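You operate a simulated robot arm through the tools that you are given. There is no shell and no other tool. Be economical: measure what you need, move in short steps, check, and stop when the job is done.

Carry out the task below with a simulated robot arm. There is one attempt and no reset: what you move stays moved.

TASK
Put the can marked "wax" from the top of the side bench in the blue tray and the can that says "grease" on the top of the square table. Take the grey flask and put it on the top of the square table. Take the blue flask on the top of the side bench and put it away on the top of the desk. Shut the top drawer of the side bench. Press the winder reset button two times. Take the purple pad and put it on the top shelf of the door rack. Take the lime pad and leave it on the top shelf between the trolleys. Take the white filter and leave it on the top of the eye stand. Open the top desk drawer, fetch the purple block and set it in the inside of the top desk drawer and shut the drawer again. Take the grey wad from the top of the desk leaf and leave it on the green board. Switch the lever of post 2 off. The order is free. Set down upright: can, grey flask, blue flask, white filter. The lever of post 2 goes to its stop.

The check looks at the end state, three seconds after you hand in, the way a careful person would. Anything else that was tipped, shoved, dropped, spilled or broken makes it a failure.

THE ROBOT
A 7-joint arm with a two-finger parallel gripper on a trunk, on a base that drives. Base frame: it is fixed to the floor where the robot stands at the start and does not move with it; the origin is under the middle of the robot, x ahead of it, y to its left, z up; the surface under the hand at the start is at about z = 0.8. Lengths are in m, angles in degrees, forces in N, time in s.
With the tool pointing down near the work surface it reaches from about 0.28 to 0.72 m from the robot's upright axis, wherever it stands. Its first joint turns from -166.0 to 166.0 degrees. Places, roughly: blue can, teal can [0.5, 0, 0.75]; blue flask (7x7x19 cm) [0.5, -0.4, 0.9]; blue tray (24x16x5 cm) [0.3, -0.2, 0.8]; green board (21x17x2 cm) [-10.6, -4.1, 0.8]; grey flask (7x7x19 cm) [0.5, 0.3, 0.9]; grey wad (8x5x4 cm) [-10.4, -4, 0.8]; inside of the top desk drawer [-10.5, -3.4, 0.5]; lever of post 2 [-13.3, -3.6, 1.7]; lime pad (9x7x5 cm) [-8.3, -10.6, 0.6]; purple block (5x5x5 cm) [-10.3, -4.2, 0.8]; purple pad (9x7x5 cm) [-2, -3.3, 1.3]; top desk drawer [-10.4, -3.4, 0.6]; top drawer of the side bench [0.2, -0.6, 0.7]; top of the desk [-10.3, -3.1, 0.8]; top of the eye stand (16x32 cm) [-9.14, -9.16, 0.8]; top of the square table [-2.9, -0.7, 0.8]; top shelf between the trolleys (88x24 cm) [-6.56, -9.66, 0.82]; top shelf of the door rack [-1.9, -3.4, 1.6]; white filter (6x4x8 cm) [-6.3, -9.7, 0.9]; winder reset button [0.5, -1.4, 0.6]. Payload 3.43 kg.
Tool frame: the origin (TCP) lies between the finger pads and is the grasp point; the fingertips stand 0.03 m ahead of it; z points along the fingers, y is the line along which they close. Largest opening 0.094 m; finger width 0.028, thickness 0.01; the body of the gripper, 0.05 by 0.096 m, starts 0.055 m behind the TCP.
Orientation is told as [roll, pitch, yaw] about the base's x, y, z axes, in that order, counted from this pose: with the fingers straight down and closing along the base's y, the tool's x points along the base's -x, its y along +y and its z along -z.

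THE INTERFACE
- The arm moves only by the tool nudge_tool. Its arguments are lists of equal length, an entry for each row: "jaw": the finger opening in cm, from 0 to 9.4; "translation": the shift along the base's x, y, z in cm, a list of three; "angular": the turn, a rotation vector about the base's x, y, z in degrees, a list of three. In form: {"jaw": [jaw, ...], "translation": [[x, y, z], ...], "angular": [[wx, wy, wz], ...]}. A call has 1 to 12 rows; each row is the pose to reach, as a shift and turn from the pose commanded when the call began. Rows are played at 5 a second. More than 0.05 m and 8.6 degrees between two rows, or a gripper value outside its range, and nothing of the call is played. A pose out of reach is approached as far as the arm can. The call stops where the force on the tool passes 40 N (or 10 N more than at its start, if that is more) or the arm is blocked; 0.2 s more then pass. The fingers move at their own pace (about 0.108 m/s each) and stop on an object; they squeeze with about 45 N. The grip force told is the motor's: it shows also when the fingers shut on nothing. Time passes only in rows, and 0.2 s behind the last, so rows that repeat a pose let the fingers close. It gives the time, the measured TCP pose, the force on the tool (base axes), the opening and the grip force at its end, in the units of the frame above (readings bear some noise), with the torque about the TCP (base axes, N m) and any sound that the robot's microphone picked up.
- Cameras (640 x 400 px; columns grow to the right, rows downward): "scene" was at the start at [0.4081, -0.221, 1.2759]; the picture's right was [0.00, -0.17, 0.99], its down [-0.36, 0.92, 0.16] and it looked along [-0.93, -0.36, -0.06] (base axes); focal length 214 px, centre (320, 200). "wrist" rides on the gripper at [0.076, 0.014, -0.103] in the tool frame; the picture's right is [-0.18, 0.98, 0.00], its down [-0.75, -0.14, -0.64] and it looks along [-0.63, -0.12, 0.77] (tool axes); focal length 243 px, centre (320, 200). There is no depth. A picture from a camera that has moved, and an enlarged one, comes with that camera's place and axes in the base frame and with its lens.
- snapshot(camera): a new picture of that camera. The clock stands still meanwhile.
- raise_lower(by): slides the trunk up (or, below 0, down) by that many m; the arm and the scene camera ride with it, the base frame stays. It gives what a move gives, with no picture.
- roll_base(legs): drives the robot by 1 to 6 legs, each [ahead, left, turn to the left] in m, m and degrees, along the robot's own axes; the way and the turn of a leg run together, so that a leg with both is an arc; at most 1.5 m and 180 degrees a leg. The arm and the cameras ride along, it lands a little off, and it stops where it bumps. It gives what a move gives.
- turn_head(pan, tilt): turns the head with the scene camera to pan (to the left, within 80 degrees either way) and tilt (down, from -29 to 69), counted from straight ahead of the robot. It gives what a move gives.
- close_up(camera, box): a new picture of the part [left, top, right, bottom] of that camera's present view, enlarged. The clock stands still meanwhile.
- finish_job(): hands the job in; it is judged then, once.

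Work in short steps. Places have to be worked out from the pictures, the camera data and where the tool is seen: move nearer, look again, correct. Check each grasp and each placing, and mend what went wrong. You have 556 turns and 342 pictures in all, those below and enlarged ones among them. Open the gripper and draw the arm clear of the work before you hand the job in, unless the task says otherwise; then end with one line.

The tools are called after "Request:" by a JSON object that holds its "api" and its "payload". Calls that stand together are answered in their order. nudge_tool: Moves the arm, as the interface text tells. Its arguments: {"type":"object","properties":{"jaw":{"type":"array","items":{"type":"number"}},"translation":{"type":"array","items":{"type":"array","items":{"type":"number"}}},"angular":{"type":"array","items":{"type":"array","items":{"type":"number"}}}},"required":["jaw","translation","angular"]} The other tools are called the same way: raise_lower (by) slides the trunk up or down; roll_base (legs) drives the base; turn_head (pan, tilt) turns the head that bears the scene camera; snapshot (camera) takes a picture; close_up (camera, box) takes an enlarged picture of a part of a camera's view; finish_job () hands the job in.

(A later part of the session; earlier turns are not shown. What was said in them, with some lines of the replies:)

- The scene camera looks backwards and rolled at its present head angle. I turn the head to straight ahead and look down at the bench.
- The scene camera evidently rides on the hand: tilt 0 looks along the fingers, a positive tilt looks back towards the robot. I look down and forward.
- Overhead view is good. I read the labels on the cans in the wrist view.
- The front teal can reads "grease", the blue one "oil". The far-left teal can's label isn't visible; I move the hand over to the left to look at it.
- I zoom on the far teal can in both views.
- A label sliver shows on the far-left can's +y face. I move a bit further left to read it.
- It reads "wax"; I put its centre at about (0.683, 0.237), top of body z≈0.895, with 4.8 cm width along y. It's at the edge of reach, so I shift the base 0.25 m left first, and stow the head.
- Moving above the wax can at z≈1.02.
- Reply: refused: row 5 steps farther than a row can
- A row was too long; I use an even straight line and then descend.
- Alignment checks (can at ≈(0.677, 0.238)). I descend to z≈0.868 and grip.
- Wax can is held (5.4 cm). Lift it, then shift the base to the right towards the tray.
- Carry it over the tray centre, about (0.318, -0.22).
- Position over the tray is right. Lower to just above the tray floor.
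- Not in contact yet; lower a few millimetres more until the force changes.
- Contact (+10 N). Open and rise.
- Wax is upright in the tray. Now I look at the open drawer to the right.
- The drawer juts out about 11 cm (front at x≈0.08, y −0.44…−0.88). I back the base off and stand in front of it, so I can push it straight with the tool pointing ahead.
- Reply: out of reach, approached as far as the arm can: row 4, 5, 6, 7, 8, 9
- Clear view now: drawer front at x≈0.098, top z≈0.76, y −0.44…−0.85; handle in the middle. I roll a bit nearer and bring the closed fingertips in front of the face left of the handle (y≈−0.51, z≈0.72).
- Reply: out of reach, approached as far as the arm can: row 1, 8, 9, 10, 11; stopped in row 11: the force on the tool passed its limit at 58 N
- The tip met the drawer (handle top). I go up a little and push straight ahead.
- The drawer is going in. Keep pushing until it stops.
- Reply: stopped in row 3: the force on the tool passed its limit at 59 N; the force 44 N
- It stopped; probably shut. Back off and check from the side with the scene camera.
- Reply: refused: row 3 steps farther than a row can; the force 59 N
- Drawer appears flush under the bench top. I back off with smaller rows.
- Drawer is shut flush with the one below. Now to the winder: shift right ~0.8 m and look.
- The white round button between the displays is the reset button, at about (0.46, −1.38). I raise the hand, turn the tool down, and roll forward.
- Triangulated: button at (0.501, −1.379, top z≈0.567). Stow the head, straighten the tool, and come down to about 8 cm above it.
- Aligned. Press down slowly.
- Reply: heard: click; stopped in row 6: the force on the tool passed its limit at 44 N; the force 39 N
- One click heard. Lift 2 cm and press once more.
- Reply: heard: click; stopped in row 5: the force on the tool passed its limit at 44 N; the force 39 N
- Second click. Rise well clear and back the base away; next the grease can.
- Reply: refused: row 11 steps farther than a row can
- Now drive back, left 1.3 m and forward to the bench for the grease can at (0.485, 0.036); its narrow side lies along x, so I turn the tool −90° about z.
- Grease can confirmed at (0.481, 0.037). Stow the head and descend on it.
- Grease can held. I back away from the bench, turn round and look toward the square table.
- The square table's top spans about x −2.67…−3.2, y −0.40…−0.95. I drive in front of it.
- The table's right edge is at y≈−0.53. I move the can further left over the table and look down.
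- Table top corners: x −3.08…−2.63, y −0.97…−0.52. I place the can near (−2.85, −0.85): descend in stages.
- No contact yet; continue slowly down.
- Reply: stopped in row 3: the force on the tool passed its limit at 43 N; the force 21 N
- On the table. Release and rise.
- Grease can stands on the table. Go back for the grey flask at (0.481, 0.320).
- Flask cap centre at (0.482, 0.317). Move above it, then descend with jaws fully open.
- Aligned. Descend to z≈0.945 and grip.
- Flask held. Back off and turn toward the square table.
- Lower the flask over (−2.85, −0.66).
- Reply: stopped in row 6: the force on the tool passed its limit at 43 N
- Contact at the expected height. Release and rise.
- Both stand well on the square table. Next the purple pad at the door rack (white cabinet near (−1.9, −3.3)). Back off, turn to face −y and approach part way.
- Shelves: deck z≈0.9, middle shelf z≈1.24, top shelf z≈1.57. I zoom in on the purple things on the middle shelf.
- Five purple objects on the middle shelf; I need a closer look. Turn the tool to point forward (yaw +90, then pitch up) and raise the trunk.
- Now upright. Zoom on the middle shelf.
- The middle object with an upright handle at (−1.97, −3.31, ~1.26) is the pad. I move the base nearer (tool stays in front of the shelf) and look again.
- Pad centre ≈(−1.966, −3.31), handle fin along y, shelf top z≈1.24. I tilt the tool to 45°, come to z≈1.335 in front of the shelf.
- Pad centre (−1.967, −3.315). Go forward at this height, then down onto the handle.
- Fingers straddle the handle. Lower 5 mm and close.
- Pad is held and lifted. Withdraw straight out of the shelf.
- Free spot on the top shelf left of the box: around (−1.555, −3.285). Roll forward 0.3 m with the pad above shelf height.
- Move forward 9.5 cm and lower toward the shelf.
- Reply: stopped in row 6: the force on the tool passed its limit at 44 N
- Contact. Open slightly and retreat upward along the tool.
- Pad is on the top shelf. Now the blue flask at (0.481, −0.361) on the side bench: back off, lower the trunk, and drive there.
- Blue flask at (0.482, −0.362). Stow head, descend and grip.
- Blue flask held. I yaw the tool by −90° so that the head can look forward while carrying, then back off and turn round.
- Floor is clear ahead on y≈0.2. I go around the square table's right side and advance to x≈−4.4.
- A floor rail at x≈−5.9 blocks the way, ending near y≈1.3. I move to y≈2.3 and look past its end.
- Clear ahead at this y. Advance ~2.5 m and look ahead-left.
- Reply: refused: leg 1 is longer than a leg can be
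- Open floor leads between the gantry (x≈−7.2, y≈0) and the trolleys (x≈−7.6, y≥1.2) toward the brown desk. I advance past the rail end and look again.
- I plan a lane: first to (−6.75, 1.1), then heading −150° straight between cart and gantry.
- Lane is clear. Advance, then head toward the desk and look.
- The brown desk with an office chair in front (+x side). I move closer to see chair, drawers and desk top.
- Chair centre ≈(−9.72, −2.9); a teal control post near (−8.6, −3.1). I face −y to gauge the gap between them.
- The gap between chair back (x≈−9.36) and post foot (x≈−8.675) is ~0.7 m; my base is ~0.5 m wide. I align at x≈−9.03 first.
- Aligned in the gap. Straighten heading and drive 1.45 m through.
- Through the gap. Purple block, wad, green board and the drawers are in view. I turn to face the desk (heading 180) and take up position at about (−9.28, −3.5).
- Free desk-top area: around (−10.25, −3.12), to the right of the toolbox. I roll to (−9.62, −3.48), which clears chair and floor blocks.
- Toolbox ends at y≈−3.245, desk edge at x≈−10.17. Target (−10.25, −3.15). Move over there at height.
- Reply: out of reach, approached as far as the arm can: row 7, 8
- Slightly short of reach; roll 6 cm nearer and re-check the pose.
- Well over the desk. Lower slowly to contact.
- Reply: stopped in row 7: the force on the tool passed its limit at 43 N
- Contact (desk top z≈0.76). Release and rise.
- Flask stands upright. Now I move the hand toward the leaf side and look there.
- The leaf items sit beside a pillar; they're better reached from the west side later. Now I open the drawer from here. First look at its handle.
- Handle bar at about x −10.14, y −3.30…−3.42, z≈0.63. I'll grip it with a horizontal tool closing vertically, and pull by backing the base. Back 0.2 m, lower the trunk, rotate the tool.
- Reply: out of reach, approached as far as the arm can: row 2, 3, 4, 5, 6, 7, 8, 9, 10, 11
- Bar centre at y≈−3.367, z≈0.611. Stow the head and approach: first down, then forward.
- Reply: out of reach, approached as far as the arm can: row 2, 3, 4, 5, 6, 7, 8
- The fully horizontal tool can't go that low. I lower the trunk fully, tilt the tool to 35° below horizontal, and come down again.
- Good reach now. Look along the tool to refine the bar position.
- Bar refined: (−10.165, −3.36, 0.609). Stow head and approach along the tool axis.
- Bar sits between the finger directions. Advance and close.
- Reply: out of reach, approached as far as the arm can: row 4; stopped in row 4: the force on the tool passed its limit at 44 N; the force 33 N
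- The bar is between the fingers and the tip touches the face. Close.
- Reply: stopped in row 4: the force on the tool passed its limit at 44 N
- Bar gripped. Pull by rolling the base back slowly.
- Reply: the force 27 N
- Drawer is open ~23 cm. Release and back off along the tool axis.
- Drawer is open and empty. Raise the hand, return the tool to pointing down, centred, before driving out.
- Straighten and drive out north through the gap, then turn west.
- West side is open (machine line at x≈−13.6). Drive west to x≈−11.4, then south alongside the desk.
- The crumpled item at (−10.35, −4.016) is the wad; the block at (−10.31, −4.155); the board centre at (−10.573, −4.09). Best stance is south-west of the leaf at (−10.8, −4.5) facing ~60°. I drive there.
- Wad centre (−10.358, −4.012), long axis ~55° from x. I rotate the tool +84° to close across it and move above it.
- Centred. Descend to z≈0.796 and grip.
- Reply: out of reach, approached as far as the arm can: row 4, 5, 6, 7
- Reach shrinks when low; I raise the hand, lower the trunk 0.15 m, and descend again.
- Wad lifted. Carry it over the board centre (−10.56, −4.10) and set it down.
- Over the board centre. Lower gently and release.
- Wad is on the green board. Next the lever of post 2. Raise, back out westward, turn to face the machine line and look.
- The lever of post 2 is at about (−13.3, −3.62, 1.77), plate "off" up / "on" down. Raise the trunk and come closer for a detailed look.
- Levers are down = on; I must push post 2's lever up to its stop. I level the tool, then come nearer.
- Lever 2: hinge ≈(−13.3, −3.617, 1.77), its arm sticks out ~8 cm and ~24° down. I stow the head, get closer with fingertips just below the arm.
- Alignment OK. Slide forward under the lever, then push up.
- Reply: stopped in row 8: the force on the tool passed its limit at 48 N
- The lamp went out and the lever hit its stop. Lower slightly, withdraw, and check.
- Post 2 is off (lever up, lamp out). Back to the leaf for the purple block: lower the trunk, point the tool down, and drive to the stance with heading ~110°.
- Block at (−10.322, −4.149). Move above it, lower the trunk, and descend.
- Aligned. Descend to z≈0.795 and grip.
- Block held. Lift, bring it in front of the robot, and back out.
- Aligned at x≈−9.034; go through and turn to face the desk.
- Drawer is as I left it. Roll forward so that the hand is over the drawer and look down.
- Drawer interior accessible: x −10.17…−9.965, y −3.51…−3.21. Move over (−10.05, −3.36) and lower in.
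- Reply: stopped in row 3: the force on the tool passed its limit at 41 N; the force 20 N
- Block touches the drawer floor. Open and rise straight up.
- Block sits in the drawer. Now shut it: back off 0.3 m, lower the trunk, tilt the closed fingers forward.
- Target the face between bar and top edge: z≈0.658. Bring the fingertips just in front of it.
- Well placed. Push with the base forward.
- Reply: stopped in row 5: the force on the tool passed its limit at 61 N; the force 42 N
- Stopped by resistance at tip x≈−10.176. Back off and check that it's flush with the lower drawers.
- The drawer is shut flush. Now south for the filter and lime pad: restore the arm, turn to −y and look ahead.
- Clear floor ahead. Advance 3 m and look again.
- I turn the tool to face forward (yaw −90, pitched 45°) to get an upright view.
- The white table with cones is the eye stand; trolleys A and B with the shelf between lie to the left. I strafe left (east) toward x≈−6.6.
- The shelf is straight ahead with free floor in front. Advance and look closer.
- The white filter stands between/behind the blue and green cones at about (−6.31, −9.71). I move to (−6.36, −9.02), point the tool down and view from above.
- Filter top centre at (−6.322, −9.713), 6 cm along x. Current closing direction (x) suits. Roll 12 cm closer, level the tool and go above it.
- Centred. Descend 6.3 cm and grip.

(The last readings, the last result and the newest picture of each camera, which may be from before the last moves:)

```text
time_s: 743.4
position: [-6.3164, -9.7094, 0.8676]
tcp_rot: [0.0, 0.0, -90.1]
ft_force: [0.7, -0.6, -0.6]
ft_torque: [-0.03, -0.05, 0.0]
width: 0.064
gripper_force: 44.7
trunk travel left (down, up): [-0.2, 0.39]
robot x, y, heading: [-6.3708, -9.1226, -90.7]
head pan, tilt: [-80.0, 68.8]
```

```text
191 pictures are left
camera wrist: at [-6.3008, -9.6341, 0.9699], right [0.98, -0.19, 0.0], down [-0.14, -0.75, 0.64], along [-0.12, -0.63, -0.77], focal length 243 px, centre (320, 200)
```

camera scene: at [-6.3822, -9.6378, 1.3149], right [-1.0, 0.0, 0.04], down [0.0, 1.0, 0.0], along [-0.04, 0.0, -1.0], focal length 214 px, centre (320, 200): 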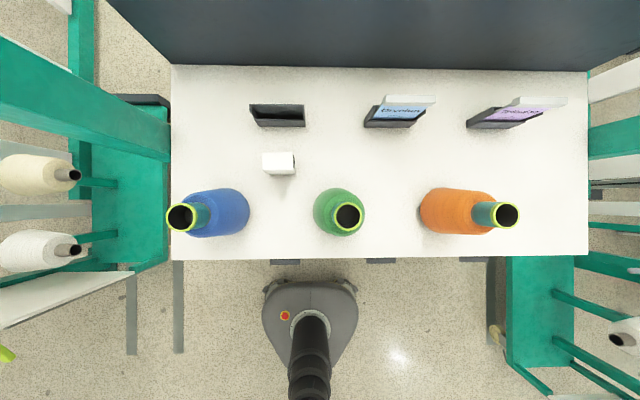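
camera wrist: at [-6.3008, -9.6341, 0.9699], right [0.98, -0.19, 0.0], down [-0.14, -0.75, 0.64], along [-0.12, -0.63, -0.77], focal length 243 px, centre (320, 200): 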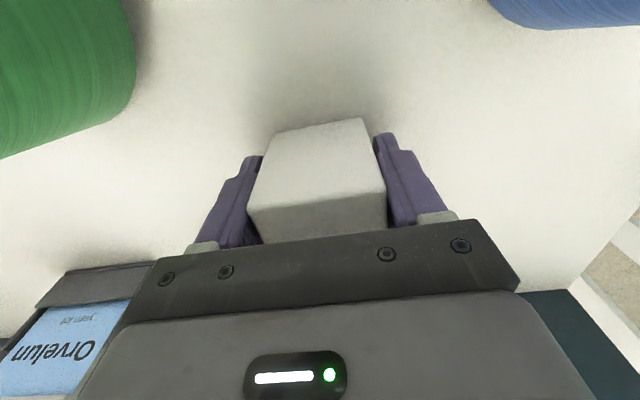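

Filter held. Lift, back away 1.35 m, then strafe west to the eye stand.

Request:
{"api": "nudge_tool", "payload": {"jaw": [4, 4, 4, 4, 4, 4, 4, 4], "translation": [[0, 0, 4.5], [0, 0, 9], [0, 0, 13.5], [0, 0, 18], [0, 0, 22.5], [0, 0, 27], [0, 0, 31.5], [0, 0, 35]], "angular": [[0, 0, 0], [0, 0, 0], [0, 0, 0], [0, 0, 0], [0, 0, 0], [0, 0, 0], [0, 0, 0], [0, 0, 0]]}}

Request:
{"api": "roll_base", "payload": {"legs": [[-1.35, 0, 0.7], [0, -1.4, 0], [0, -1.35, 0]]}}

Request:
{"api": "snapshot", "payload": {"camera": "wrist"}}

```text
time_s: 745.2
position: [-6.3191, -9.7109, 1.2154]
tcp_rot: [-0.1, 0.1, -90.0]
ft_force: [-0.6, -0.3, -1.3]
ft_torque: [0.02, -0.03, 0.03]
width: 0.0638
gripper_force: 45.1
trunk travel left (down, up): [-0.2, 0.39]
robot x, y, heading: [-6.3705, -9.1238, -90.8]
head pan, tilt: [-80.0, 68.8]
```

```text
time_s: 764.8
position: [-9.0444, -8.3825, 1.214]
tcp_rot: [-0.1, 0.1, -88.6]
ft_force: [0.4, -0.8, -1.2]
ft_torque: [0.0, -0.01, 0.02]
width: 0.0639
gripper_force: 44.7
trunk travel left (down, up): [-0.2, 0.39]
robot x, y, heading: [-9.1119, -7.7968, -89.3]
head pan, tilt: [-80.0, 68.8]
```

```text
190 pictures are left
camera wrist: at [-9.0308, -8.3045, 1.3171], right [0.99, -0.16, 0.0], down [-0.12, -0.76, 0.64], along [-0.1, -0.63, -0.77], focal length 243 px, centre (320, 200)
```

wrist: 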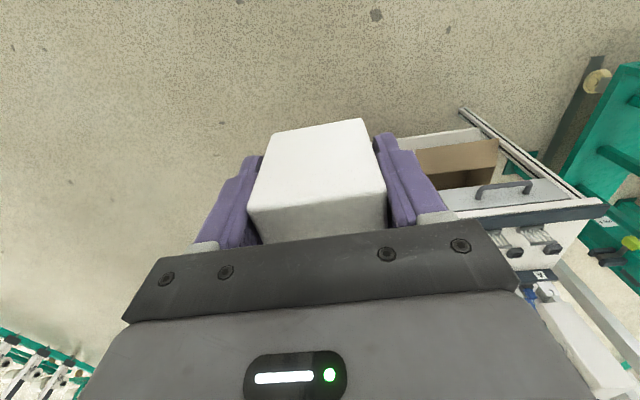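

Look down/forward at the table top.

Request:
{"api": "roll_base", "payload": {"legs": [[0.5, 0, 0]]}}

Request:
{"api": "turn_head", "payload": {"pan": 0, "tilt": -15}}

Request:
{"api": "snapshot", "payload": {"camera": "scene"}}

```text
time_s: 767.7
position: [-9.0304, -8.8767, 1.2132]
tcp_rot: [-0.1, 0.2, -88.2]
ft_force: [0.6, -0.8, -0.7]
ft_torque: [0.0, 0.02, 0.02]
width: 0.0636
gripper_force: 44.8
trunk travel left (down, up): [-0.2, 0.39]
robot x, y, heading: [-9.1066, -8.2931, -88.5]
head pan, tilt: [-80.0, 68.8]
```

```text
time_s: 769.3
position: [-9.0298, -8.8771, 1.2144]
tcp_rot: [-0.1, 0.1, -88.2]
ft_force: [0.0, -0.1, -1.3]
ft_torque: [0.02, 0.02, 0.0]
width: 0.0637
gripper_force: 45.3
trunk travel left (down, up): [-0.2, 0.39]
robot x, y, heading: [-9.1045, -8.2893, -88.8]
head pan, tilt: [0.0, -15.0]
```

```text
189 pictures are left
camera scene: at [-9.0248, -9.0082, 1.2684], right [-1.0, -0.03, 0.0], down [-0.03, 0.97, -0.26], along [0.01, -0.26, -0.97], focal length 214 px, centre (320, 200)
```

scene: 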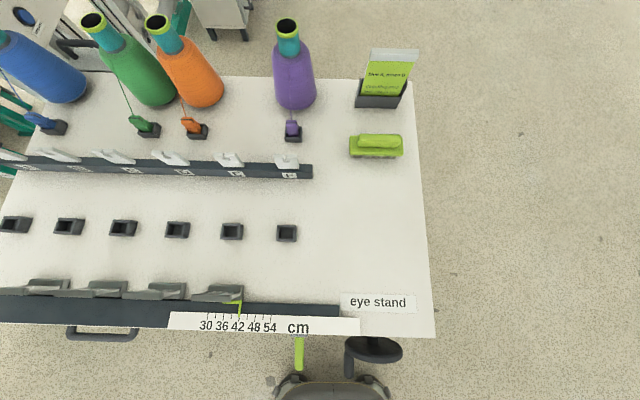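

Free zone by the "eye stand" label: around (−9.13, −9.10). Roll 0.22 m forward and lower the filter there.

Request:
{"api": "roll_base", "payload": {"legs": [[0.22, 0, 0]]}}

Request:
{"api": "turn_head", "payload": {"pan": -80, "tilt": 69}}

Request:
{"api": "nudge_tool", "payload": {"jaw": [4, 4, 4, 4, 4, 4, 4, 4, 4, 4], "translation": [[-3.5, 0, 0], [-7, 0, 0], [-10, 0, 0], [-10, 0, -4.5], [-10, 0, -9], [-10, 0, -13.5], [-10, 0, -18], [-10, 0, -22.5], [-10, 0, -27], [-10, 0, -31]], "angular": [[0, 0, 0], [0, 0, 0], [0, 0, 0], [0, 0, 0], [0, 0, 0], [0, 0, 0], [0, 0, 0], [0, 0, 0], [0, 0, 0], [0, 0, 0]]}}

Request:
{"api": "snapshot", "payload": {"camera": "wrist"}}

```text
time_s: 770.9
position: [-9.026, -9.0925, 1.2149]
tcp_rot: [-0.2, 0.2, -88.3]
ft_force: [0.4, -0.6, -1.3]
ft_torque: [0.03, -0.03, 0.01]
width: 0.0635
gripper_force: 45.1
trunk travel left (down, up): [-0.2, 0.39]
robot x, y, heading: [-9.0957, -8.5069, -88.7]
head pan, tilt: [0.0, -15.0]
```

```text
time_s: 772.5
position: [-9.027, -9.0915, 1.2131]
tcp_rot: [-0.1, 0.0, -88.4]
ft_force: [-0.1, -1.4, -1.6]
ft_torque: [0.01, 0.0, -0.01]
width: 0.0638
gripper_force: 44.8
trunk travel left (down, up): [-0.2, 0.39]
robot x, y, heading: [-9.0974, -8.506, -88.8]
head pan, tilt: [-80.0, 68.8]
```

```text
time_s: 774.7
position: [-9.1282, -9.0949, 0.9013]
tcp_rot: [0.0, 0.2, -88.3]
ft_force: [0.3, 0.1, -1.3]
ft_torque: [0.0, 0.0, 0.02]
width: 0.0634
gripper_force: 45.3
trunk travel left (down, up): [-0.2, 0.39]
robot x, y, heading: [-9.098, -8.5067, -88.9]
head pan, tilt: [-80.0, 68.8]
```

```text
188 pictures are left
camera wrist: at [-9.1154, -9.0172, 1.0039], right [0.99, -0.16, 0.0], down [-0.12, -0.76, 0.64], along [-0.1, -0.63, -0.77], focal length 243 px, centre (320, 200)
```

wrist: 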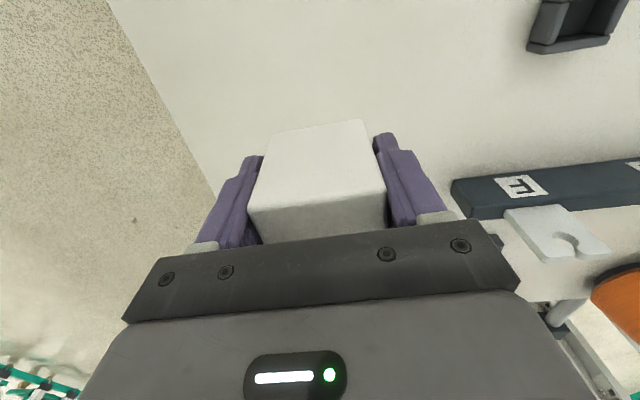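

Request:
{"api": "nudge_tool", "payload": {"jaw": [4, 4, 4, 4, 4, 4, 4, 4], "translation": [[0, 0, -2], [0, 0, -3.5], [0, 0, -4.2], [0, 0, -4.6], [0, 0, -5], [0, 0, -5.4], [0, 0, -5.8], [0, 0, -6.2]], "angular": [[0, 0, 0], [0, 0, 0], [0, 0, 0], [0, 0, 0], [0, 0, 0], [0, 0, 0], [0, 0, 0], [0, 0, 0]]}}

```text
time_s: 776.7
position: [-9.127, -9.0936, 0.8473]
tcp_rot: [-0.2, -0.5, -88.2]
ft_force: [0.4, 2.6, 19.7]
ft_torque: [0.42, -0.1, 0.08]
width: 0.0635
gripper_force: 45.0
trunk travel left (down, up): [-0.2, 0.39]
robot x, y, heading: [-9.1016, -8.5082, -88.7]
head pan, tilt: [-80.0, 68.8]
stopped in row 8: the force on the tool passed its limit at 40 N (the readings are from after the stop); the commanded pose is now the measured one
```

Contact at the expected height. Release, rise and check.

Request:
{"api": "nudge_tool", "payload": {"jaw": [8.5, 8.5, 8.5, 8.5, 8.5, 8.5, 8.5, 8.5, 8.5], "translation": [[0, 0, 0.1], [0, 0, 0.2], [0, 0, 4], [0, 0, 8.5], [0, 0, 13], [0, 0, 17.5], [0, 0, 22], [0, 0, 26.5], [0, 0, 31]], "angular": [[0, 0, 0], [0, 0, 0], [0, 0, 0], [0, 0, 0], [0, 0, 0], [0, 0, 0], [0, 0, 0], [0, 0, 0], [0, 0, 0]]}}

Request:
{"api": "turn_head", "payload": {"pan": 0, "tilt": 15}}

Request:
{"api": "snapshot", "payload": {"camera": "scene"}}

```text
time_s: 778.7
position: [-9.1288, -9.0901, 1.1539]
tcp_rot: [-0.2, -0.2, -88.3]
ft_force: [0.4, -0.2, -0.2]
ft_torque: [0.0, 0.01, -0.02]
width: 0.085
gripper_force: 0.0
trunk travel left (down, up): [-0.2, 0.39]
robot x, y, heading: [-9.0977, -8.505, -88.8]
head pan, tilt: [-80.0, 68.8]
```

```text
time_s: 780.2
position: [-9.1286, -9.0907, 1.1516]
tcp_rot: [-0.2, -0.2, -88.4]
ft_force: [-1.1, -0.1, 0.3]
ft_torque: [-0.02, 0.02, -0.04]
width: 0.0849
gripper_force: 0.0
trunk travel left (down, up): [-0.2, 0.39]
robot x, y, heading: [-9.0987, -8.5048, -89.1]
head pan, tilt: [0.0, 15.0]
```

```text
187 pictures are left
camera scene: at [-9.1245, -9.1754, 1.1946], right [-1.0, -0.03, 0.0], down [-0.03, 0.97, 0.26], along [-0.01, 0.26, -0.97], focal length 214 px, centre (320, 200)
```

scene: 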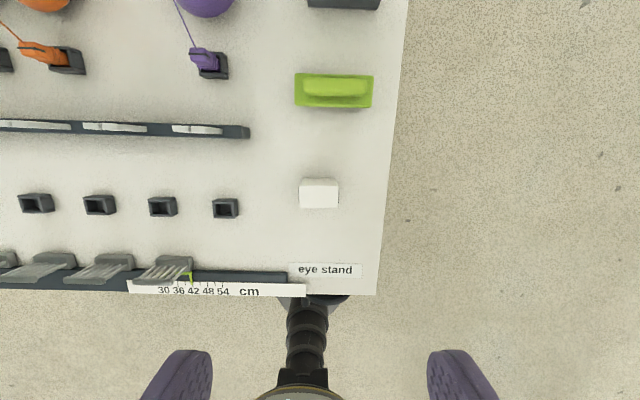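

Filter stands on the eye stand. Now find the lime pad near (−8.3, −10.6, 0.6): go round the west end of the stand and look.

Request:
{"api": "roll_base", "payload": {"legs": [[-0.5, 0, 0], [0, -1.0, 0], [0.9, 0, 0]]}}

Request:
{"api": "nudge_tool", "payload": {"jaw": [4, 4, 4, 4, 4, 4], "translation": [[0, 0, 2], [0, 0, 4], [0, 0, 6], [0, 0, 8], [0, 0, 10], [0, 0, 12]], "angular": [[-8, 0, 0], [-16, 0, 0], [-24, 0, 0], [-32, 0, 0], [-40, 0, 0], [-45, 0, 0]]}}

Request:
{"api": "turn_head", "payload": {"pan": 40, "tilt": -20}}

Request:
{"api": "snapshot", "payload": {"camera": "scene"}}

```text
time_s: 792.2
position: [-10.0558, -9.5426, 1.1538]
tcp_rot: [-0.2, -0.2, -87.0]
ft_force: [0.2, 0.1, 0.9]
ft_torque: [-0.01, 0.03, 0.0]
width: 0.0852
gripper_force: 0.1
trunk travel left (down, up): [-0.2, 0.39]
robot x, y, heading: [-10.0425, -8.9543, -87.6]
head pan, tilt: [0.0, 15.0]
```

```text
time_s: 793.6
position: [-10.0566, -9.5428, 1.2748]
tcp_rot: [-3.0, -45.2, -85.8]
ft_force: [0.6, -1.0, 0.3]
ft_torque: [0.0, -0.02, 0.0]
width: 0.0399
gripper_force: 0.2
trunk travel left (down, up): [-0.2, 0.39]
robot x, y, heading: [-10.04, -8.9564, -87.8]
head pan, tilt: [0.0, 15.0]
```

```text
time_s: 794.7
position: [-10.057, -9.5421, 1.2742]
tcp_rot: [-3.1, -45.0, -85.8]
ft_force: [0.4, 0.3, -0.3]
ft_torque: [0.01, -0.03, -0.01]
width: 0.0402
gripper_force: 0.0
trunk travel left (down, up): [-0.2, 0.39]
robot x, y, heading: [-10.0427, -8.9599, -87.4]
head pan, tilt: [40.0, -20.0]
```

```text
186 pictures are left
camera scene: at [-9.9999, -9.5876, 1.4256], right [-0.77, -0.48, -0.42], down [0.17, 0.48, -0.86], along [0.62, -0.73, -0.29], focal length 214 px, centre (320, 200)
```

scene: 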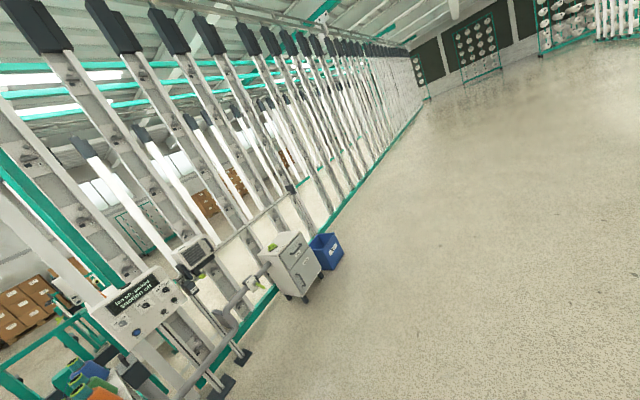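

The lime pad lies on a small white cabinet at about (−8.31, −10.65). Approach it from the west.

Request:
{"api": "roll_base", "payload": {"legs": [[0.8, 0, -2.5], [0.85, 0, 0], [0, 0, 90], [0.6, 0, 0]]}}

Request:
{"api": "turn_head", "payload": {"pan": 0, "tilt": 0}}

Request:
{"api": "snapshot", "payload": {"camera": "scene"}}

```text
time_s: 810.0
position: [-8.8224, -10.7201, 1.2737]
tcp_rot: [-3.1, -45.1, 0.0]
ft_force: [-1.2, -0.3, 0.1]
ft_torque: [-0.01, 0.04, 0.01]
width: 0.04
gripper_force: 0.1
trunk travel left (down, up): [-0.2, 0.39]
robot x, y, heading: [-9.404, -10.6606, -1.9]
head pan, tilt: [40.0, -20.0]
```

```text
time_s: 811.1
position: [-8.8229, -10.7204, 1.2745]
tcp_rot: [-3.2, -45.3, 0.1]
ft_force: [-0.5, -0.3, 0.1]
ft_torque: [-0.03, 0.0, -0.04]
width: 0.0401
gripper_force: 0.2
trunk travel left (down, up): [-0.2, 0.39]
robot x, y, heading: [-9.4024, -10.6584, -2.1]
head pan, tilt: [0.0, 0.0]
```

```text
185 pictures are left
camera scene: at [-8.7729, -10.7167, 1.3846], right [-0.04, -1.0, 0.04], down [-0.7, 0.0, -0.71], along [0.71, -0.05, -0.7], focal length 214 px, centre (320, 200)
```

scene: 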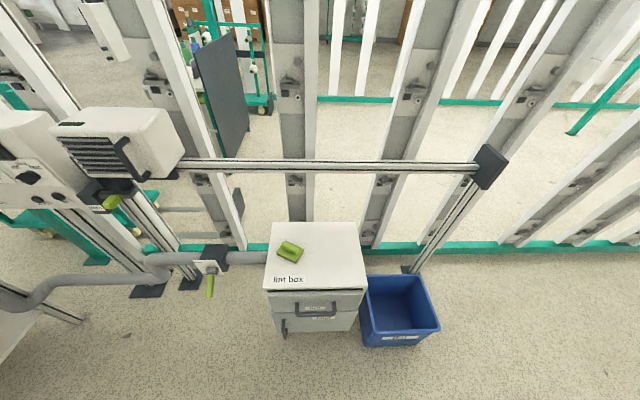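

Request:
{"api": "close_up", "payload": {"camera": "scene", "box": [190, 200, 390, 325]}}

```text
3.20 times, centred on (290, 262) of scene
camera zoom: at [-8.7729, -10.7167, 1.3846], right [-0.04, -1.0, 0.04], down [-0.7, 0.0, -0.71], along [0.71, -0.05, -0.7], focal length 686 px, centre (416, 0)
```

zoom: 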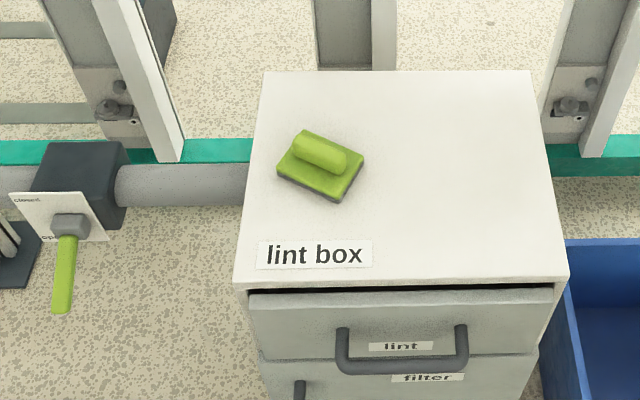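

Pad with handle on the "lint box"; handle axis ≈55° from +x. Roll ahead 0.45 m, point the tool down and yaw it 55°.

Request:
{"api": "roll_base", "payload": {"legs": [[0.45, 0, 2.0]]}}

Request:
{"api": "nudge_tool", "payload": {"jaw": [5, 5, 5, 5, 5, 5], "translation": [[0, 0, -1], [0, 0, -2], [0, 0, -3], [0, 0, -4], [0, 0, -6], [0, 0, -8]], "angular": [[0, 7.5, 0], [0, 15, 0], [0, 22.5, 0], [0, 30, 0], [0, 37.5, 0], [0, 45, 0]]}}

Request:
{"api": "turn_head", "payload": {"pan": 0, "tilt": 15}}

Request:
{"api": "snapshot", "payload": {"camera": "scene"}}

Request:
{"api": "snapshot", "payload": {"camera": "wrist"}}

```text
time_s: 813.8
position: [-8.3665, -10.6963, 1.2727]
tcp_rot: [-3.0, -45.1, 2.7]
ft_force: [-0.2, -0.3, -0.2]
ft_torque: [0.0, 0.03, -0.01]
width: 0.0399
gripper_force: 0.1
trunk travel left (down, up): [-0.2, 0.39]
robot x, y, heading: [-8.9476, -10.6628, 1.0]
head pan, tilt: [0.0, 0.0]
```

```text
time_s: 815.2
position: [-8.3658, -10.696, 1.1924]
tcp_rot: [-1.2, 0.0, 1.8]
ft_force: [0.8, 0.4, 0.2]
ft_torque: [0.02, 0.02, 0.0]
width: 0.0501
gripper_force: 0.0
trunk travel left (down, up): [-0.2, 0.39]
robot x, y, heading: [-8.9539, -10.6611, 0.9]
head pan, tilt: [0.0, 0.0]
```

```text
time_s: 816.0
position: [-8.3675, -10.6952, 1.194]
tcp_rot: [-1.2, -0.3, 2.0]
ft_force: [0.2, -0.2, 1.0]
ft_torque: [-0.02, -0.04, -0.02]
width: 0.0499
gripper_force: 0.1
trunk travel left (down, up): [-0.2, 0.39]
robot x, y, heading: [-8.9565, -10.6597, 1.1]
head pan, tilt: [0.0, 15.0]
```

```text
183 pictures are left
camera scene: at [-8.2797, -10.6911, 1.2352], right [0.03, -1.0, 0.02], down [-0.97, -0.03, 0.25], along [-0.25, -0.03, -0.97], focal length 214 px, centre (320, 200)
```

scene: 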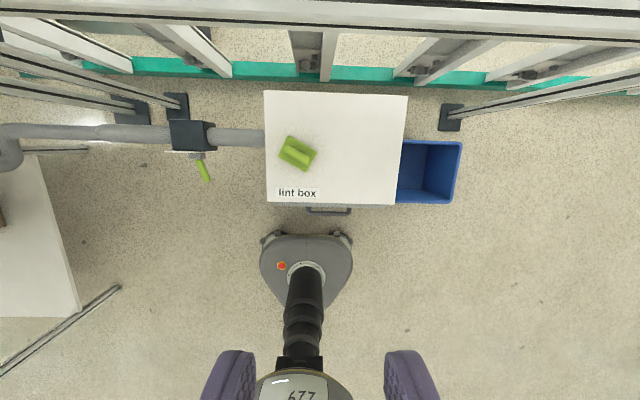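

```text
182 pictures are left
camera wrist: at [-8.4432, -10.68, 1.2955], right [0.15, 0.99, -0.02], down [0.75, -0.1, 0.65], along [0.64, -0.11, -0.76], focal length 243 px, centre (320, 200)
```

wrist: 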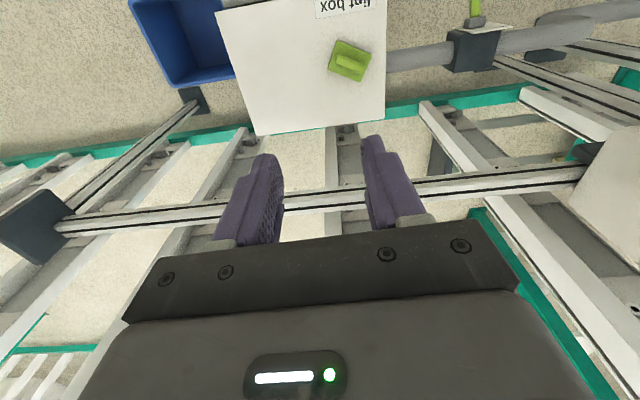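

Handle at (−8.302, −10.64), top z≈0.60. Lower the trunk, yaw the tool, and move above it.

Request:
{"api": "raise_lower", "payload": {"by": -0.2}}

Request:
{"api": "turn_head", "payload": {"pan": -80, "tilt": 69}}

Request:
{"api": "nudge_tool", "payload": {"jaw": [5, 5, 5, 5, 5, 5, 5, 5, 5, 5], "translation": [[1, 0.8, 0], [2, 1.6, 0], [3, 2.4, 0], [4, 3.2, 0], [5, 4, 0], [6, 4.8, 0], [6.5, 5.5, 0], [6.5, 5.5, -4.5], [6.5, 5.5, -9], [6.5, 5.5, -13.5]], "angular": [[0, 0, 7.6], [0, 0, 15.2], [0, 0, 22.8], [0, 0, 30.4], [0, 0, 38], [0, 0, 45.6], [0, 0, 53], [0, 0, 53], [0, 0, 53], [0, 0, 53]]}}

Request:
{"api": "snapshot", "payload": {"camera": "wrist"}}

```text
time_s: 818.1
position: [-8.3671, -10.696, 0.994]
tcp_rot: [-1.2, -0.3, 1.9]
ft_force: [-0.1, -1.0, -0.2]
ft_torque: [0.0, 0.01, -0.02]
width: 0.0501
gripper_force: 0.1
trunk travel left (down, up): [0.0, 0.59]
robot x, y, heading: [-8.9548, -10.6619, 0.8]
head pan, tilt: [0.0, 15.0]
```

```text
time_s: 819.7
position: [-8.3667, -10.6944, 0.9942]
tcp_rot: [-1.1, -0.1, 1.8]
ft_force: [-0.5, 0.4, 0.3]
ft_torque: [-0.02, 0.03, 0.03]
width: 0.0502
gripper_force: 0.1
trunk travel left (down, up): [0.0, 0.59]
robot x, y, heading: [-8.9546, -10.6599, 0.7]
head pan, tilt: [-80.0, 68.8]
```

```text
time_s: 821.9
position: [-8.3012, -10.6399, 0.8602]
tcp_rot: [-1.4, -0.2, 55.0]
ft_force: [0.2, 0.1, 0.6]
ft_torque: [0.01, 0.0, 0.02]
width: 0.0499
gripper_force: 0.1
trunk travel left (down, up): [0.0, 0.59]
robot x, y, heading: [-8.9561, -10.6594, 0.8]
head pan, tilt: [-80.0, 68.8]
```

```text
181 pictures are left
camera wrist: at [-8.3582, -10.6915, 0.9614], right [-0.7, 0.72, -0.02], down [0.54, 0.54, 0.65], along [0.47, 0.44, -0.76], focal length 243 px, centre (320, 200)
```

wrist: 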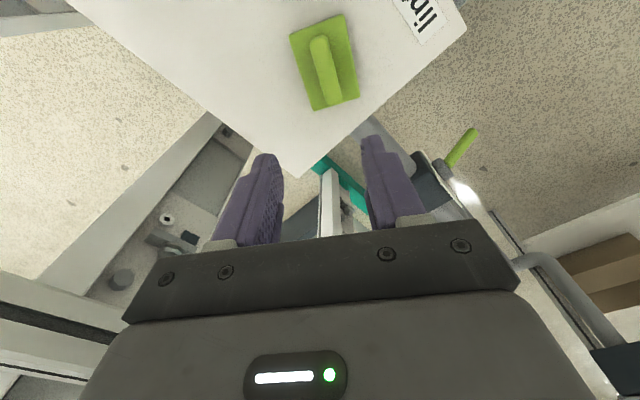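

Aligned with the handle. Descend.

Request:
{"api": "nudge_tool", "payload": {"jaw": [5, 5, 5, 5, 5, 5, 5], "translation": [[-0.1, 0.2, -4.5], [-0.1, 0.2, -9], [-0.1, 0.2, -13.5], [-0.1, 0.2, -18], [-0.1, 0.2, -21], [-0.1, 0.2, -23], [-0.1, 0.2, -24.3]], "angular": [[0, 0, 0], [0, 0, 0], [0, 0, 0], [0, 0, 0], [0, 0, 0], [0, 0, 0], [0, 0, 0]]}}

Request:
{"api": "snapshot", "payload": {"camera": "wrist"}}

```text
time_s: 823.0
position: [-8.3018, -10.6375, 0.6695]
tcp_rot: [-1.5, -0.3, 54.9]
ft_force: [-4.3, -2.1, 11.6]
ft_torque: [0.11, 0.44, 0.05]
width: 0.051
gripper_force: 1.0
trunk travel left (down, up): [0.0, 0.59]
robot x, y, heading: [-8.9569, -10.6655, 0.9]
head pan, tilt: [-80.0, 68.8]
stopped in row 5: the force on the tool passed its limit at 55 N (the readings are from after the stop); the commanded pose is now the measured one
```

```text
180 pictures are left
camera wrist: at [-8.3588, -10.6886, 0.772], right [-0.7, 0.72, -0.02], down [0.53, 0.54, 0.65], along [0.48, 0.44, -0.76], focal length 243 px, centre (320, 200)
```

wrist: 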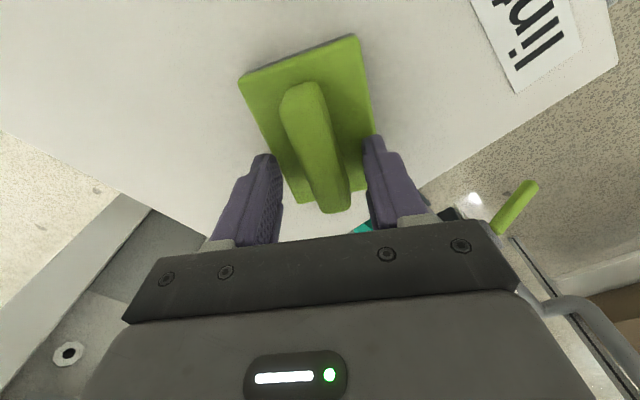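

Tips touched the pad base: its top is higher (≈0.638) than I reckoned. Lift 4 mm, shift 1.2 cm along the handle, and close.

Request:
{"api": "nudge_tool", "payload": {"jaw": [5, 5, 0, 0, 0, 0], "translation": [[0, 0, 0.6], [-0.7, -1, 0.6], [-0.7, -1, 0.4], [-0.7, -1, 0.4], [-0.7, -1, 0.4], [-0.7, -1, 0.4]], "angular": [[0, 0, 0], [0, 0, 0], [0, 0, 0], [0, 0, 0], [0, 0, 0], [0, 0, 0]]}}

Request:
{"api": "nudge_tool", "payload": {"jaw": [0, 0, 0], "translation": [[0, 0, 2], [0, 0, 5], [0, 0, 9]], "angular": [[0, 0, 0], [0, 0, 0], [0, 0, 0]]}}

Request:
{"api": "snapshot", "payload": {"camera": "wrist"}}

```text
time_s: 824.4
position: [-8.3093, -10.6463, 0.6752]
tcp_rot: [-1.6, -0.3, 54.8]
ft_force: [-0.9, -0.5, 26.5]
ft_torque: [0.73, 0.6, 0.31]
width: 0.0194
gripper_force: 44.9
trunk travel left (down, up): [0.0, 0.59]
robot x, y, heading: [-8.9575, -10.6611, 0.9]
head pan, tilt: [-80.0, 68.8]
```

```text
time_s: 825.2
position: [-8.3095, -10.6461, 0.7623]
tcp_rot: [-1.3, -0.2, 55.0]
ft_force: [-0.5, 0.3, -1.0]
ft_torque: [0.01, 0.02, -0.02]
width: 0.0191
gripper_force: 44.8
trunk travel left (down, up): [0.0, 0.59]
robot x, y, heading: [-8.9557, -10.6605, 0.9]
head pan, tilt: [-80.0, 68.8]
```

```text
179 pictures are left
camera wrist: at [-8.3664, -10.6977, 0.8634], right [-0.7, 0.72, -0.02], down [0.54, 0.54, 0.65], along [0.48, 0.44, -0.76], focal length 243 px, centre (320, 200)
```

wrist: 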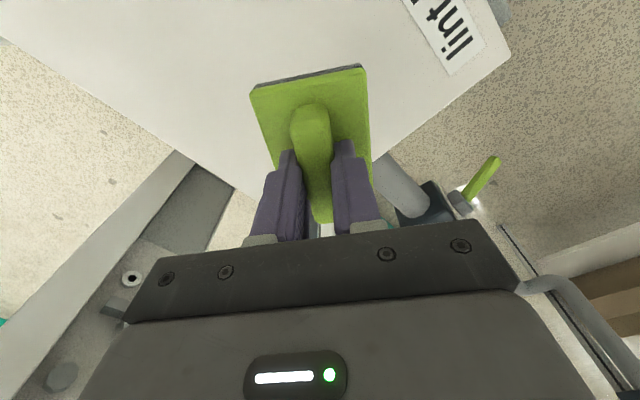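

Lime pad held. Lift, raise the trunk, and rotate the tool +35° (pad long axis across the robot) while backing out.

Request:
{"api": "nudge_tool", "payload": {"jaw": [0, 0, 0, 0, 0, 0], "translation": [[0, 0, 4.5], [0, 0, 9], [0, 0, 13.5], [0, 0, 18], [0, 0, 22], [0, 0, 25]], "angular": [[0, 0, 0], [0, 0, 0], [0, 0, 0], [0, 0, 0], [0, 0, 0], [0, 0, 0]]}}

Request:
{"api": "raise_lower", "payload": {"by": 0.2}}

Request:
{"api": "roll_base", "payload": {"legs": [[-1.15, 0, 0], [0, 1.45, 0], [0, 1.45, 0]]}}

Request:
{"api": "nudge_tool", "payload": {"jaw": [0, 0, 0, 0, 0], "translation": [[0, 0, 0], [0, 0, 0], [0, 0, 0], [0, 0, 0], [0, 0, 0]], "angular": [[0, 0, 7], [0, 0, 14], [0, 0, 21], [0, 0, 28], [0, 0, 34]]}}

Request:
{"api": "snapshot", "payload": {"camera": "wrist"}}

```text
time_s: 826.6
position: [-8.3082, -10.6478, 1.0135]
tcp_rot: [-1.4, -0.2, 54.9]
ft_force: [1.0, 0.3, -0.6]
ft_torque: [0.03, 0.01, 0.03]
width: 0.0188
gripper_force: 45.1
trunk travel left (down, up): [0.0, 0.59]
robot x, y, heading: [-8.9505, -10.6617, 0.8]
head pan, tilt: [-80.0, 68.8]
```

```text
time_s: 828.8
position: [-8.3068, -10.648, 1.2106]
tcp_rot: [-1.5, -0.1, 54.8]
ft_force: [-0.1, 0.6, -0.7]
ft_torque: [0.03, 0.01, -0.02]
width: 0.0189
gripper_force: 44.9
trunk travel left (down, up): [-0.2, 0.39]
robot x, y, heading: [-8.9523, -10.6653, 0.9]
head pan, tilt: [-80.0, 68.8]
```

```text
time_s: 848.3
position: [-9.6028, -7.7329, 1.212]
tcp_rot: [-1.4, -0.2, 57.9]
ft_force: [0.0, 0.0, -1.1]
ft_torque: [0.02, 0.0, -0.01]
width: 0.0189
gripper_force: 44.9
trunk travel left (down, up): [-0.2, 0.39]
robot x, y, heading: [-10.2482, -7.7843, 4.1]
head pan, tilt: [-80.0, 68.8]
```

```text
time_s: 849.5
position: [-9.6031, -7.7324, 1.2119]
tcp_rot: [-1.4, -0.3, 92.2]
ft_force: [-0.7, -0.1, 0.2]
ft_torque: [0.01, 0.0, -0.02]
width: 0.019
gripper_force: 44.8
trunk travel left (down, up): [-0.2, 0.39]
robot x, y, heading: [-10.2429, -7.7818, 4.0]
head pan, tilt: [-80.0, 68.8]
```

```text
178 pictures are left
camera wrist: at [-9.6158, -7.8084, 1.3136], right [-0.99, 0.15, -0.02], down [0.1, 0.75, 0.65], along [0.11, 0.64, -0.76], focal length 243 px, centre (320, 200)
```

wrist: 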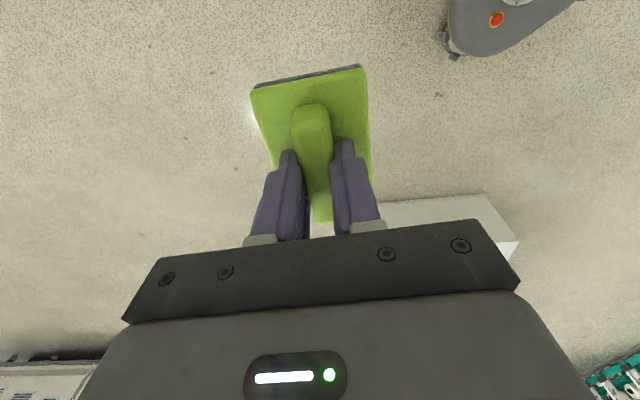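

Request:
{"api": "roll_base", "payload": {"legs": [[0, 0, -4], [1.25, 0, 0], [1.2, 0, 0], [1.2, 0, 0], [0, 0, -90]]}}

```text
time_s: 871.3
position: [-6.515, -8.4387, 1.2128]
tcp_rot: [-1.3, -0.3, 3.3]
ft_force: [1.1, -0.3, -1.7]
ft_torque: [-0.02, 0.01, -0.05]
width: 0.0188
gripper_force: 45.0
trunk travel left (down, up): [-0.2, 0.39]
robot x, y, heading: [-6.5782, -7.7961, -84.7]
head pan, tilt: [-80.0, 68.8]
```

Request:
{"api": "roll_base", "payload": {"legs": [[0, 0, -5.3], [1.2, 0, 0]]}}

Request:
{"api": "turn_head", "payload": {"pan": 0, "tilt": 45}}

Request:
{"api": "snapshot", "payload": {"camera": "scene"}}

Request:
{"api": "snapshot", "payload": {"camera": "wrist"}}

```text
time_s: 878.0
position: [-6.5634, -9.6649, 1.2114]
tcp_rot: [-1.4, -0.4, -1.4]
ft_force: [-0.2, -0.2, -0.6]
ft_torque: [-0.05, 0.03, -0.04]
width: 0.0194
gripper_force: 45.4
trunk travel left (down, up): [-0.2, 0.39]
robot x, y, heading: [-6.5746, -9.0227, -89.3]
head pan, tilt: [-80.0, 68.8]
```

```text
time_s: 879.5
position: [-6.563, -9.6634, 1.2118]
tcp_rot: [-1.5, -0.3, -1.5]
ft_force: [-0.7, 0.1, -0.5]
ft_torque: [0.0, -0.03, -0.02]
width: 0.0191
gripper_force: 45.5
trunk travel left (down, up): [-0.2, 0.39]
robot x, y, heading: [-6.5701, -9.0176, -89.6]
head pan, tilt: [0.0, 45.0]
```

```text
177 pictures are left
camera scene: at [-6.5233, -9.6636, 1.2654], right [-0.03, -1.0, 0.03], down [-0.71, 0.04, 0.7], along [-0.7, 0.0, -0.71], focal length 214 px, centre (320, 200)
```

scene: 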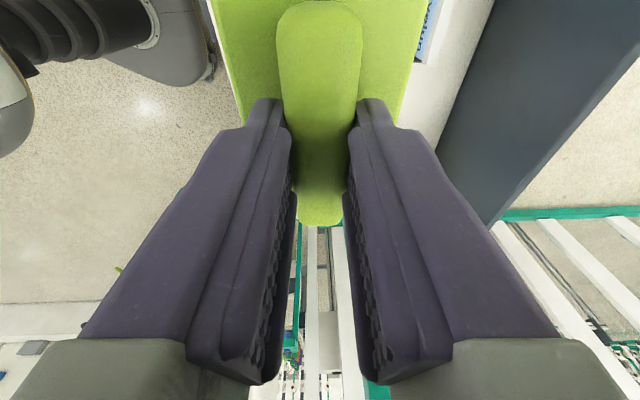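

```text
176 pictures are left
camera wrist: at [-6.639, -9.6442, 1.3137], right [0.21, 0.98, -0.02], down [0.75, -0.15, 0.65], along [0.63, -0.15, -0.76], focal length 243 px, centre (320, 200)
```

wrist: 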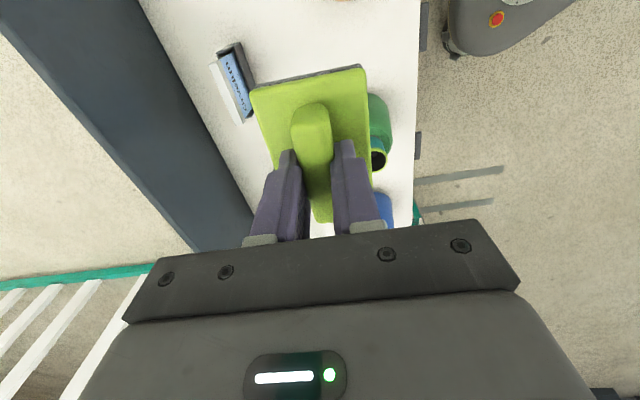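

Request:
{"api": "turn_head", "payload": {"pan": 0, "tilt": 0}}

Request:
{"api": "snapshot", "payload": {"camera": "scene"}}

```text
time_s: 880.7
position: [-6.562, -9.665, 1.2119]
tcp_rot: [-1.4, -0.3, -1.5]
ft_force: [0.3, -1.0, 0.2]
ft_torque: [0.01, 0.04, -0.01]
width: 0.0187
gripper_force: 45.1
trunk travel left (down, up): [-0.2, 0.39]
robot x, y, heading: [-6.5764, -9.0183, -89.4]
head pan, tilt: [0.0, 0.0]
```

```text
175 pictures are left
camera scene: at [-6.4524, -9.6657, 1.257], right [-0.03, -1.0, 0.02], down [-1.0, 0.03, 0.0], along [0.0, -0.02, -1.0], focal length 214 px, centre (320, 200)
```

scene: 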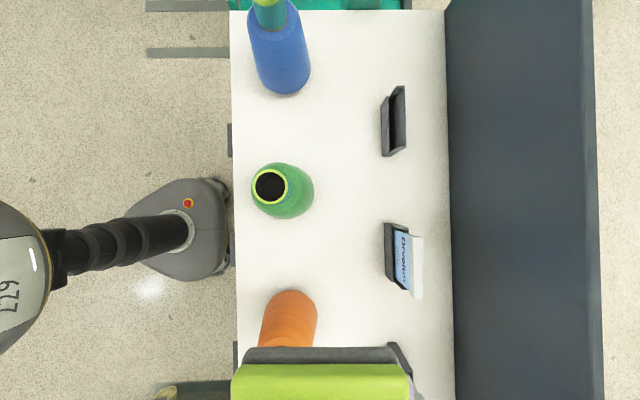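

Gap between green (x≥−6.49) and orange (x≤−6.64) cones confirmed. Target (−6.565, −9.70). Roll 6 cm ahead and lower.

Request:
{"api": "turn_head", "payload": {"pan": -80, "tilt": 69}}

Request:
{"api": "roll_base", "payload": {"legs": [[0.06, 0, 0]]}}

Request:
{"api": "nudge_tool", "payload": {"jaw": [0, 0, 0, 0, 0, 0, 0], "translation": [[-0.3, 2.3, -3], [-0.3, 2.3, -7.5], [-0.3, 2.3, -12], [-0.3, 2.3, -16.5], [-0.3, 2.3, -21], [-0.3, 2.3, -25], [-0.3, 2.3, -29]], "angular": [[0, 0, 0], [1.3, 0, 0], [1.3, 0, 0], [1.3, 0, 0], [1.3, 0, 0], [1.3, 0, 0], [1.3, 0, 0]]}}

Request:
{"api": "snapshot", "payload": {"camera": "wrist"}}

```text
time_s: 882.2
position: [-6.5636, -9.664, 1.2112]
tcp_rot: [-1.4, -0.3, -1.5]
ft_force: [0.5, -0.1, -1.1]
ft_torque: [0.01, 0.01, 0.01]
width: 0.0189
gripper_force: 44.9
trunk travel left (down, up): [-0.2, 0.39]
robot x, y, heading: [-6.572, -9.0156, -89.4]
head pan, tilt: [-80.0, 68.8]
```

```text
time_s: 883.2
position: [-6.5643, -9.7258, 1.2109]
tcp_rot: [-1.4, -0.3, -1.7]
ft_force: [-0.1, -0.4, -1.3]
ft_torque: [0.04, -0.01, 0.01]
width: 0.0188
gripper_force: 45.1
trunk travel left (down, up): [-0.2, 0.39]
robot x, y, heading: [-6.5734, -9.0821, -89.6]
head pan, tilt: [-80.0, 68.8]
```

```text
time_s: 884.8
position: [-6.5632, -9.7017, 0.9224]
tcp_rot: [-0.2, -0.2, -1.8]
ft_force: [-0.6, 0.5, -1.6]
ft_torque: [0.0, -0.05, 0.01]
width: 0.0191
gripper_force: 45.2
trunk travel left (down, up): [-0.2, 0.39]
robot x, y, heading: [-6.5703, -9.0803, -89.6]
head pan, tilt: [-80.0, 68.8]
```

```text
174 pictures are left
camera wrist: at [-6.639, -9.6826, 1.0239], right [0.21, 0.98, 0.0], down [0.75, -0.16, 0.65], along [0.63, -0.14, -0.76], focal length 243 px, centre (320, 200)
```

wrist: 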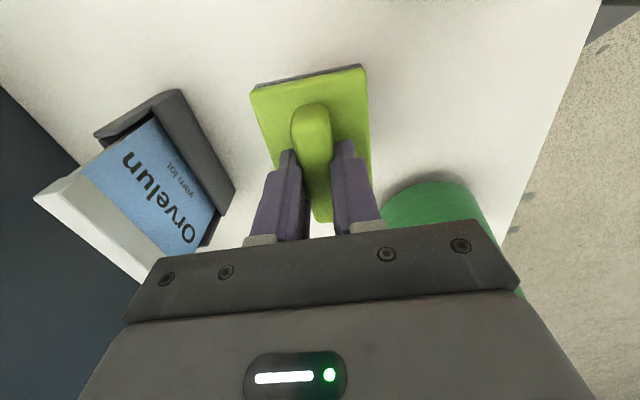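

Request:
{"api": "nudge_tool", "payload": {"jaw": [0, 0, 0, 0, 0, 0, 0, 0, 0], "translation": [[0, 0, -1], [0, 0, -2], [0, 0, -2.6], [0, 0, -3.1], [0, 0, -3.5], [0, 0, -3.9], [0, 0, -4.3], [0, 0, -4.7], [0, 0, -5.1]], "angular": [[0, 0, 0], [0, 0, 0], [0, 0, 0], [0, 0, 0], [0, 0, 0], [0, 0, 0], [0, 0, 0], [0, 0, 0], [0, 0, 0]]}}

```text
time_s: 886.8
position: [-6.5673, -9.7012, 0.8753]
tcp_rot: [-0.7, -0.3, -1.6]
ft_force: [1.1, -2.5, 33.3]
ft_torque: [0.47, -0.42, 0.03]
width: 0.0192
gripper_force: 45.0
trunk travel left (down, up): [-0.2, 0.39]
robot x, y, heading: [-6.5727, -9.0786, -89.7]
head pan, tilt: [-80.0, 68.8]
```

Contact. Release and rise, then check.

Request:
{"api": "nudge_tool", "payload": {"jaw": [4, 4, 4, 4, 4, 4, 4, 4, 4], "translation": [[0, 0, 0.3], [0, 0, 0.4], [0, 0, 4], [0, 0, 8.5], [0, 0, 13], [0, 0, 17.5], [0, 0, 22], [0, 0, 26.5], [0, 0, 31]], "angular": [[0, 0, 0], [0, 0, 0], [0, 0, 0], [0, 0, 0], [0, 0, 0], [0, 0, 0], [0, 0, 0], [0, 0, 0], [0, 0, 0]]}}

Request:
{"api": "turn_head", "payload": {"pan": 0, "tilt": 20}}

Request:
{"api": "snapshot", "payload": {"camera": "scene"}}

```text
time_s: 888.8
position: [-6.5662, -9.7017, 1.1821]
tcp_rot: [-0.1, -0.3, -1.6]
ft_force: [0.4, 0.4, 0.4]
ft_torque: [-0.04, 0.0, 0.0]
width: 0.0399
gripper_force: 0.1
trunk travel left (down, up): [-0.2, 0.39]
robot x, y, heading: [-6.5753, -9.082, -89.6]
head pan, tilt: [-80.0, 68.8]
```

```text
time_s: 890.3
position: [-6.5654, -9.7009, 1.1819]
tcp_rot: [-0.2, -0.2, -1.6]
ft_force: [-0.3, 0.2, -0.1]
ft_torque: [0.02, 0.02, 0.0]
width: 0.0401
gripper_force: 0.1
trunk travel left (down, up): [-0.2, 0.39]
robot x, y, heading: [-6.5734, -9.0791, -89.5]
head pan, tilt: [0.0, 20.0]
```

```text
173 pictures are left
camera scene: at [-6.4869, -9.7037, 1.2235], right [-0.03, -1.0, 0.0], down [-0.94, 0.03, 0.34], along [-0.34, 0.01, -0.94], focal length 214 px, centre (320, 200)
```

scene: 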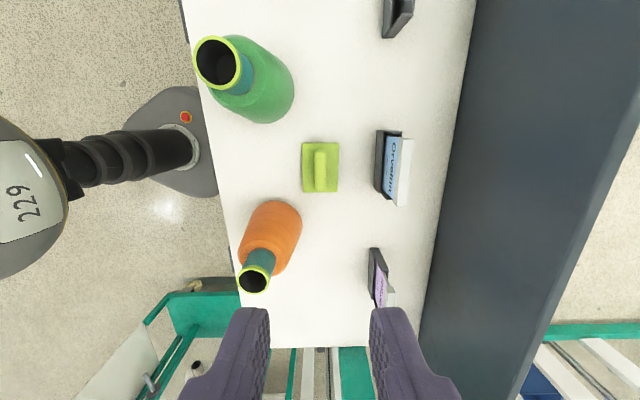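

All parts are done. I back away from the shelf so the arm is clear, then hand in.

Request:
{"api": "roll_base", "payload": {"legs": [[-0.9, 0, 0]]}}

Request:
{"api": "snapshot", "payload": {"camera": "scene"}}

```text
time_s: 895.0
position: [-6.5717, -8.8153, 1.1819]
tcp_rot: [-0.1, -0.3, -2.1]
ft_force: [0.0, -0.3, 0.2]
ft_torque: [-0.02, -0.02, 0.01]
width: 0.0398
gripper_force: 0.1
trunk travel left (down, up): [-0.2, 0.39]
robot x, y, heading: [-6.5757, -8.1931, -90.1]
head pan, tilt: [0.0, 20.0]
```

```text
172 pictures are left
camera scene: at [-6.494, -8.8168, 1.224], right [-0.03, -1.0, 0.0], down [-0.94, 0.03, 0.34], along [-0.34, 0.01, -0.94], focal length 214 px, centre (320, 200)
```

scene: 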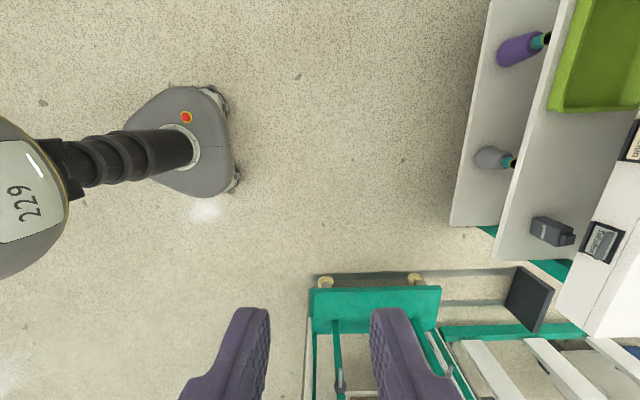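

The gripper is open and empty and the arm is clear of everything; handing in.

Request:
{"api": "finish_job", "payload": {}}

```text
The job is handed in.
```

All parts of the task were carried out and the job is handed in; I checked each placing in the pictures as I went, and the result of the final check has not been shown.
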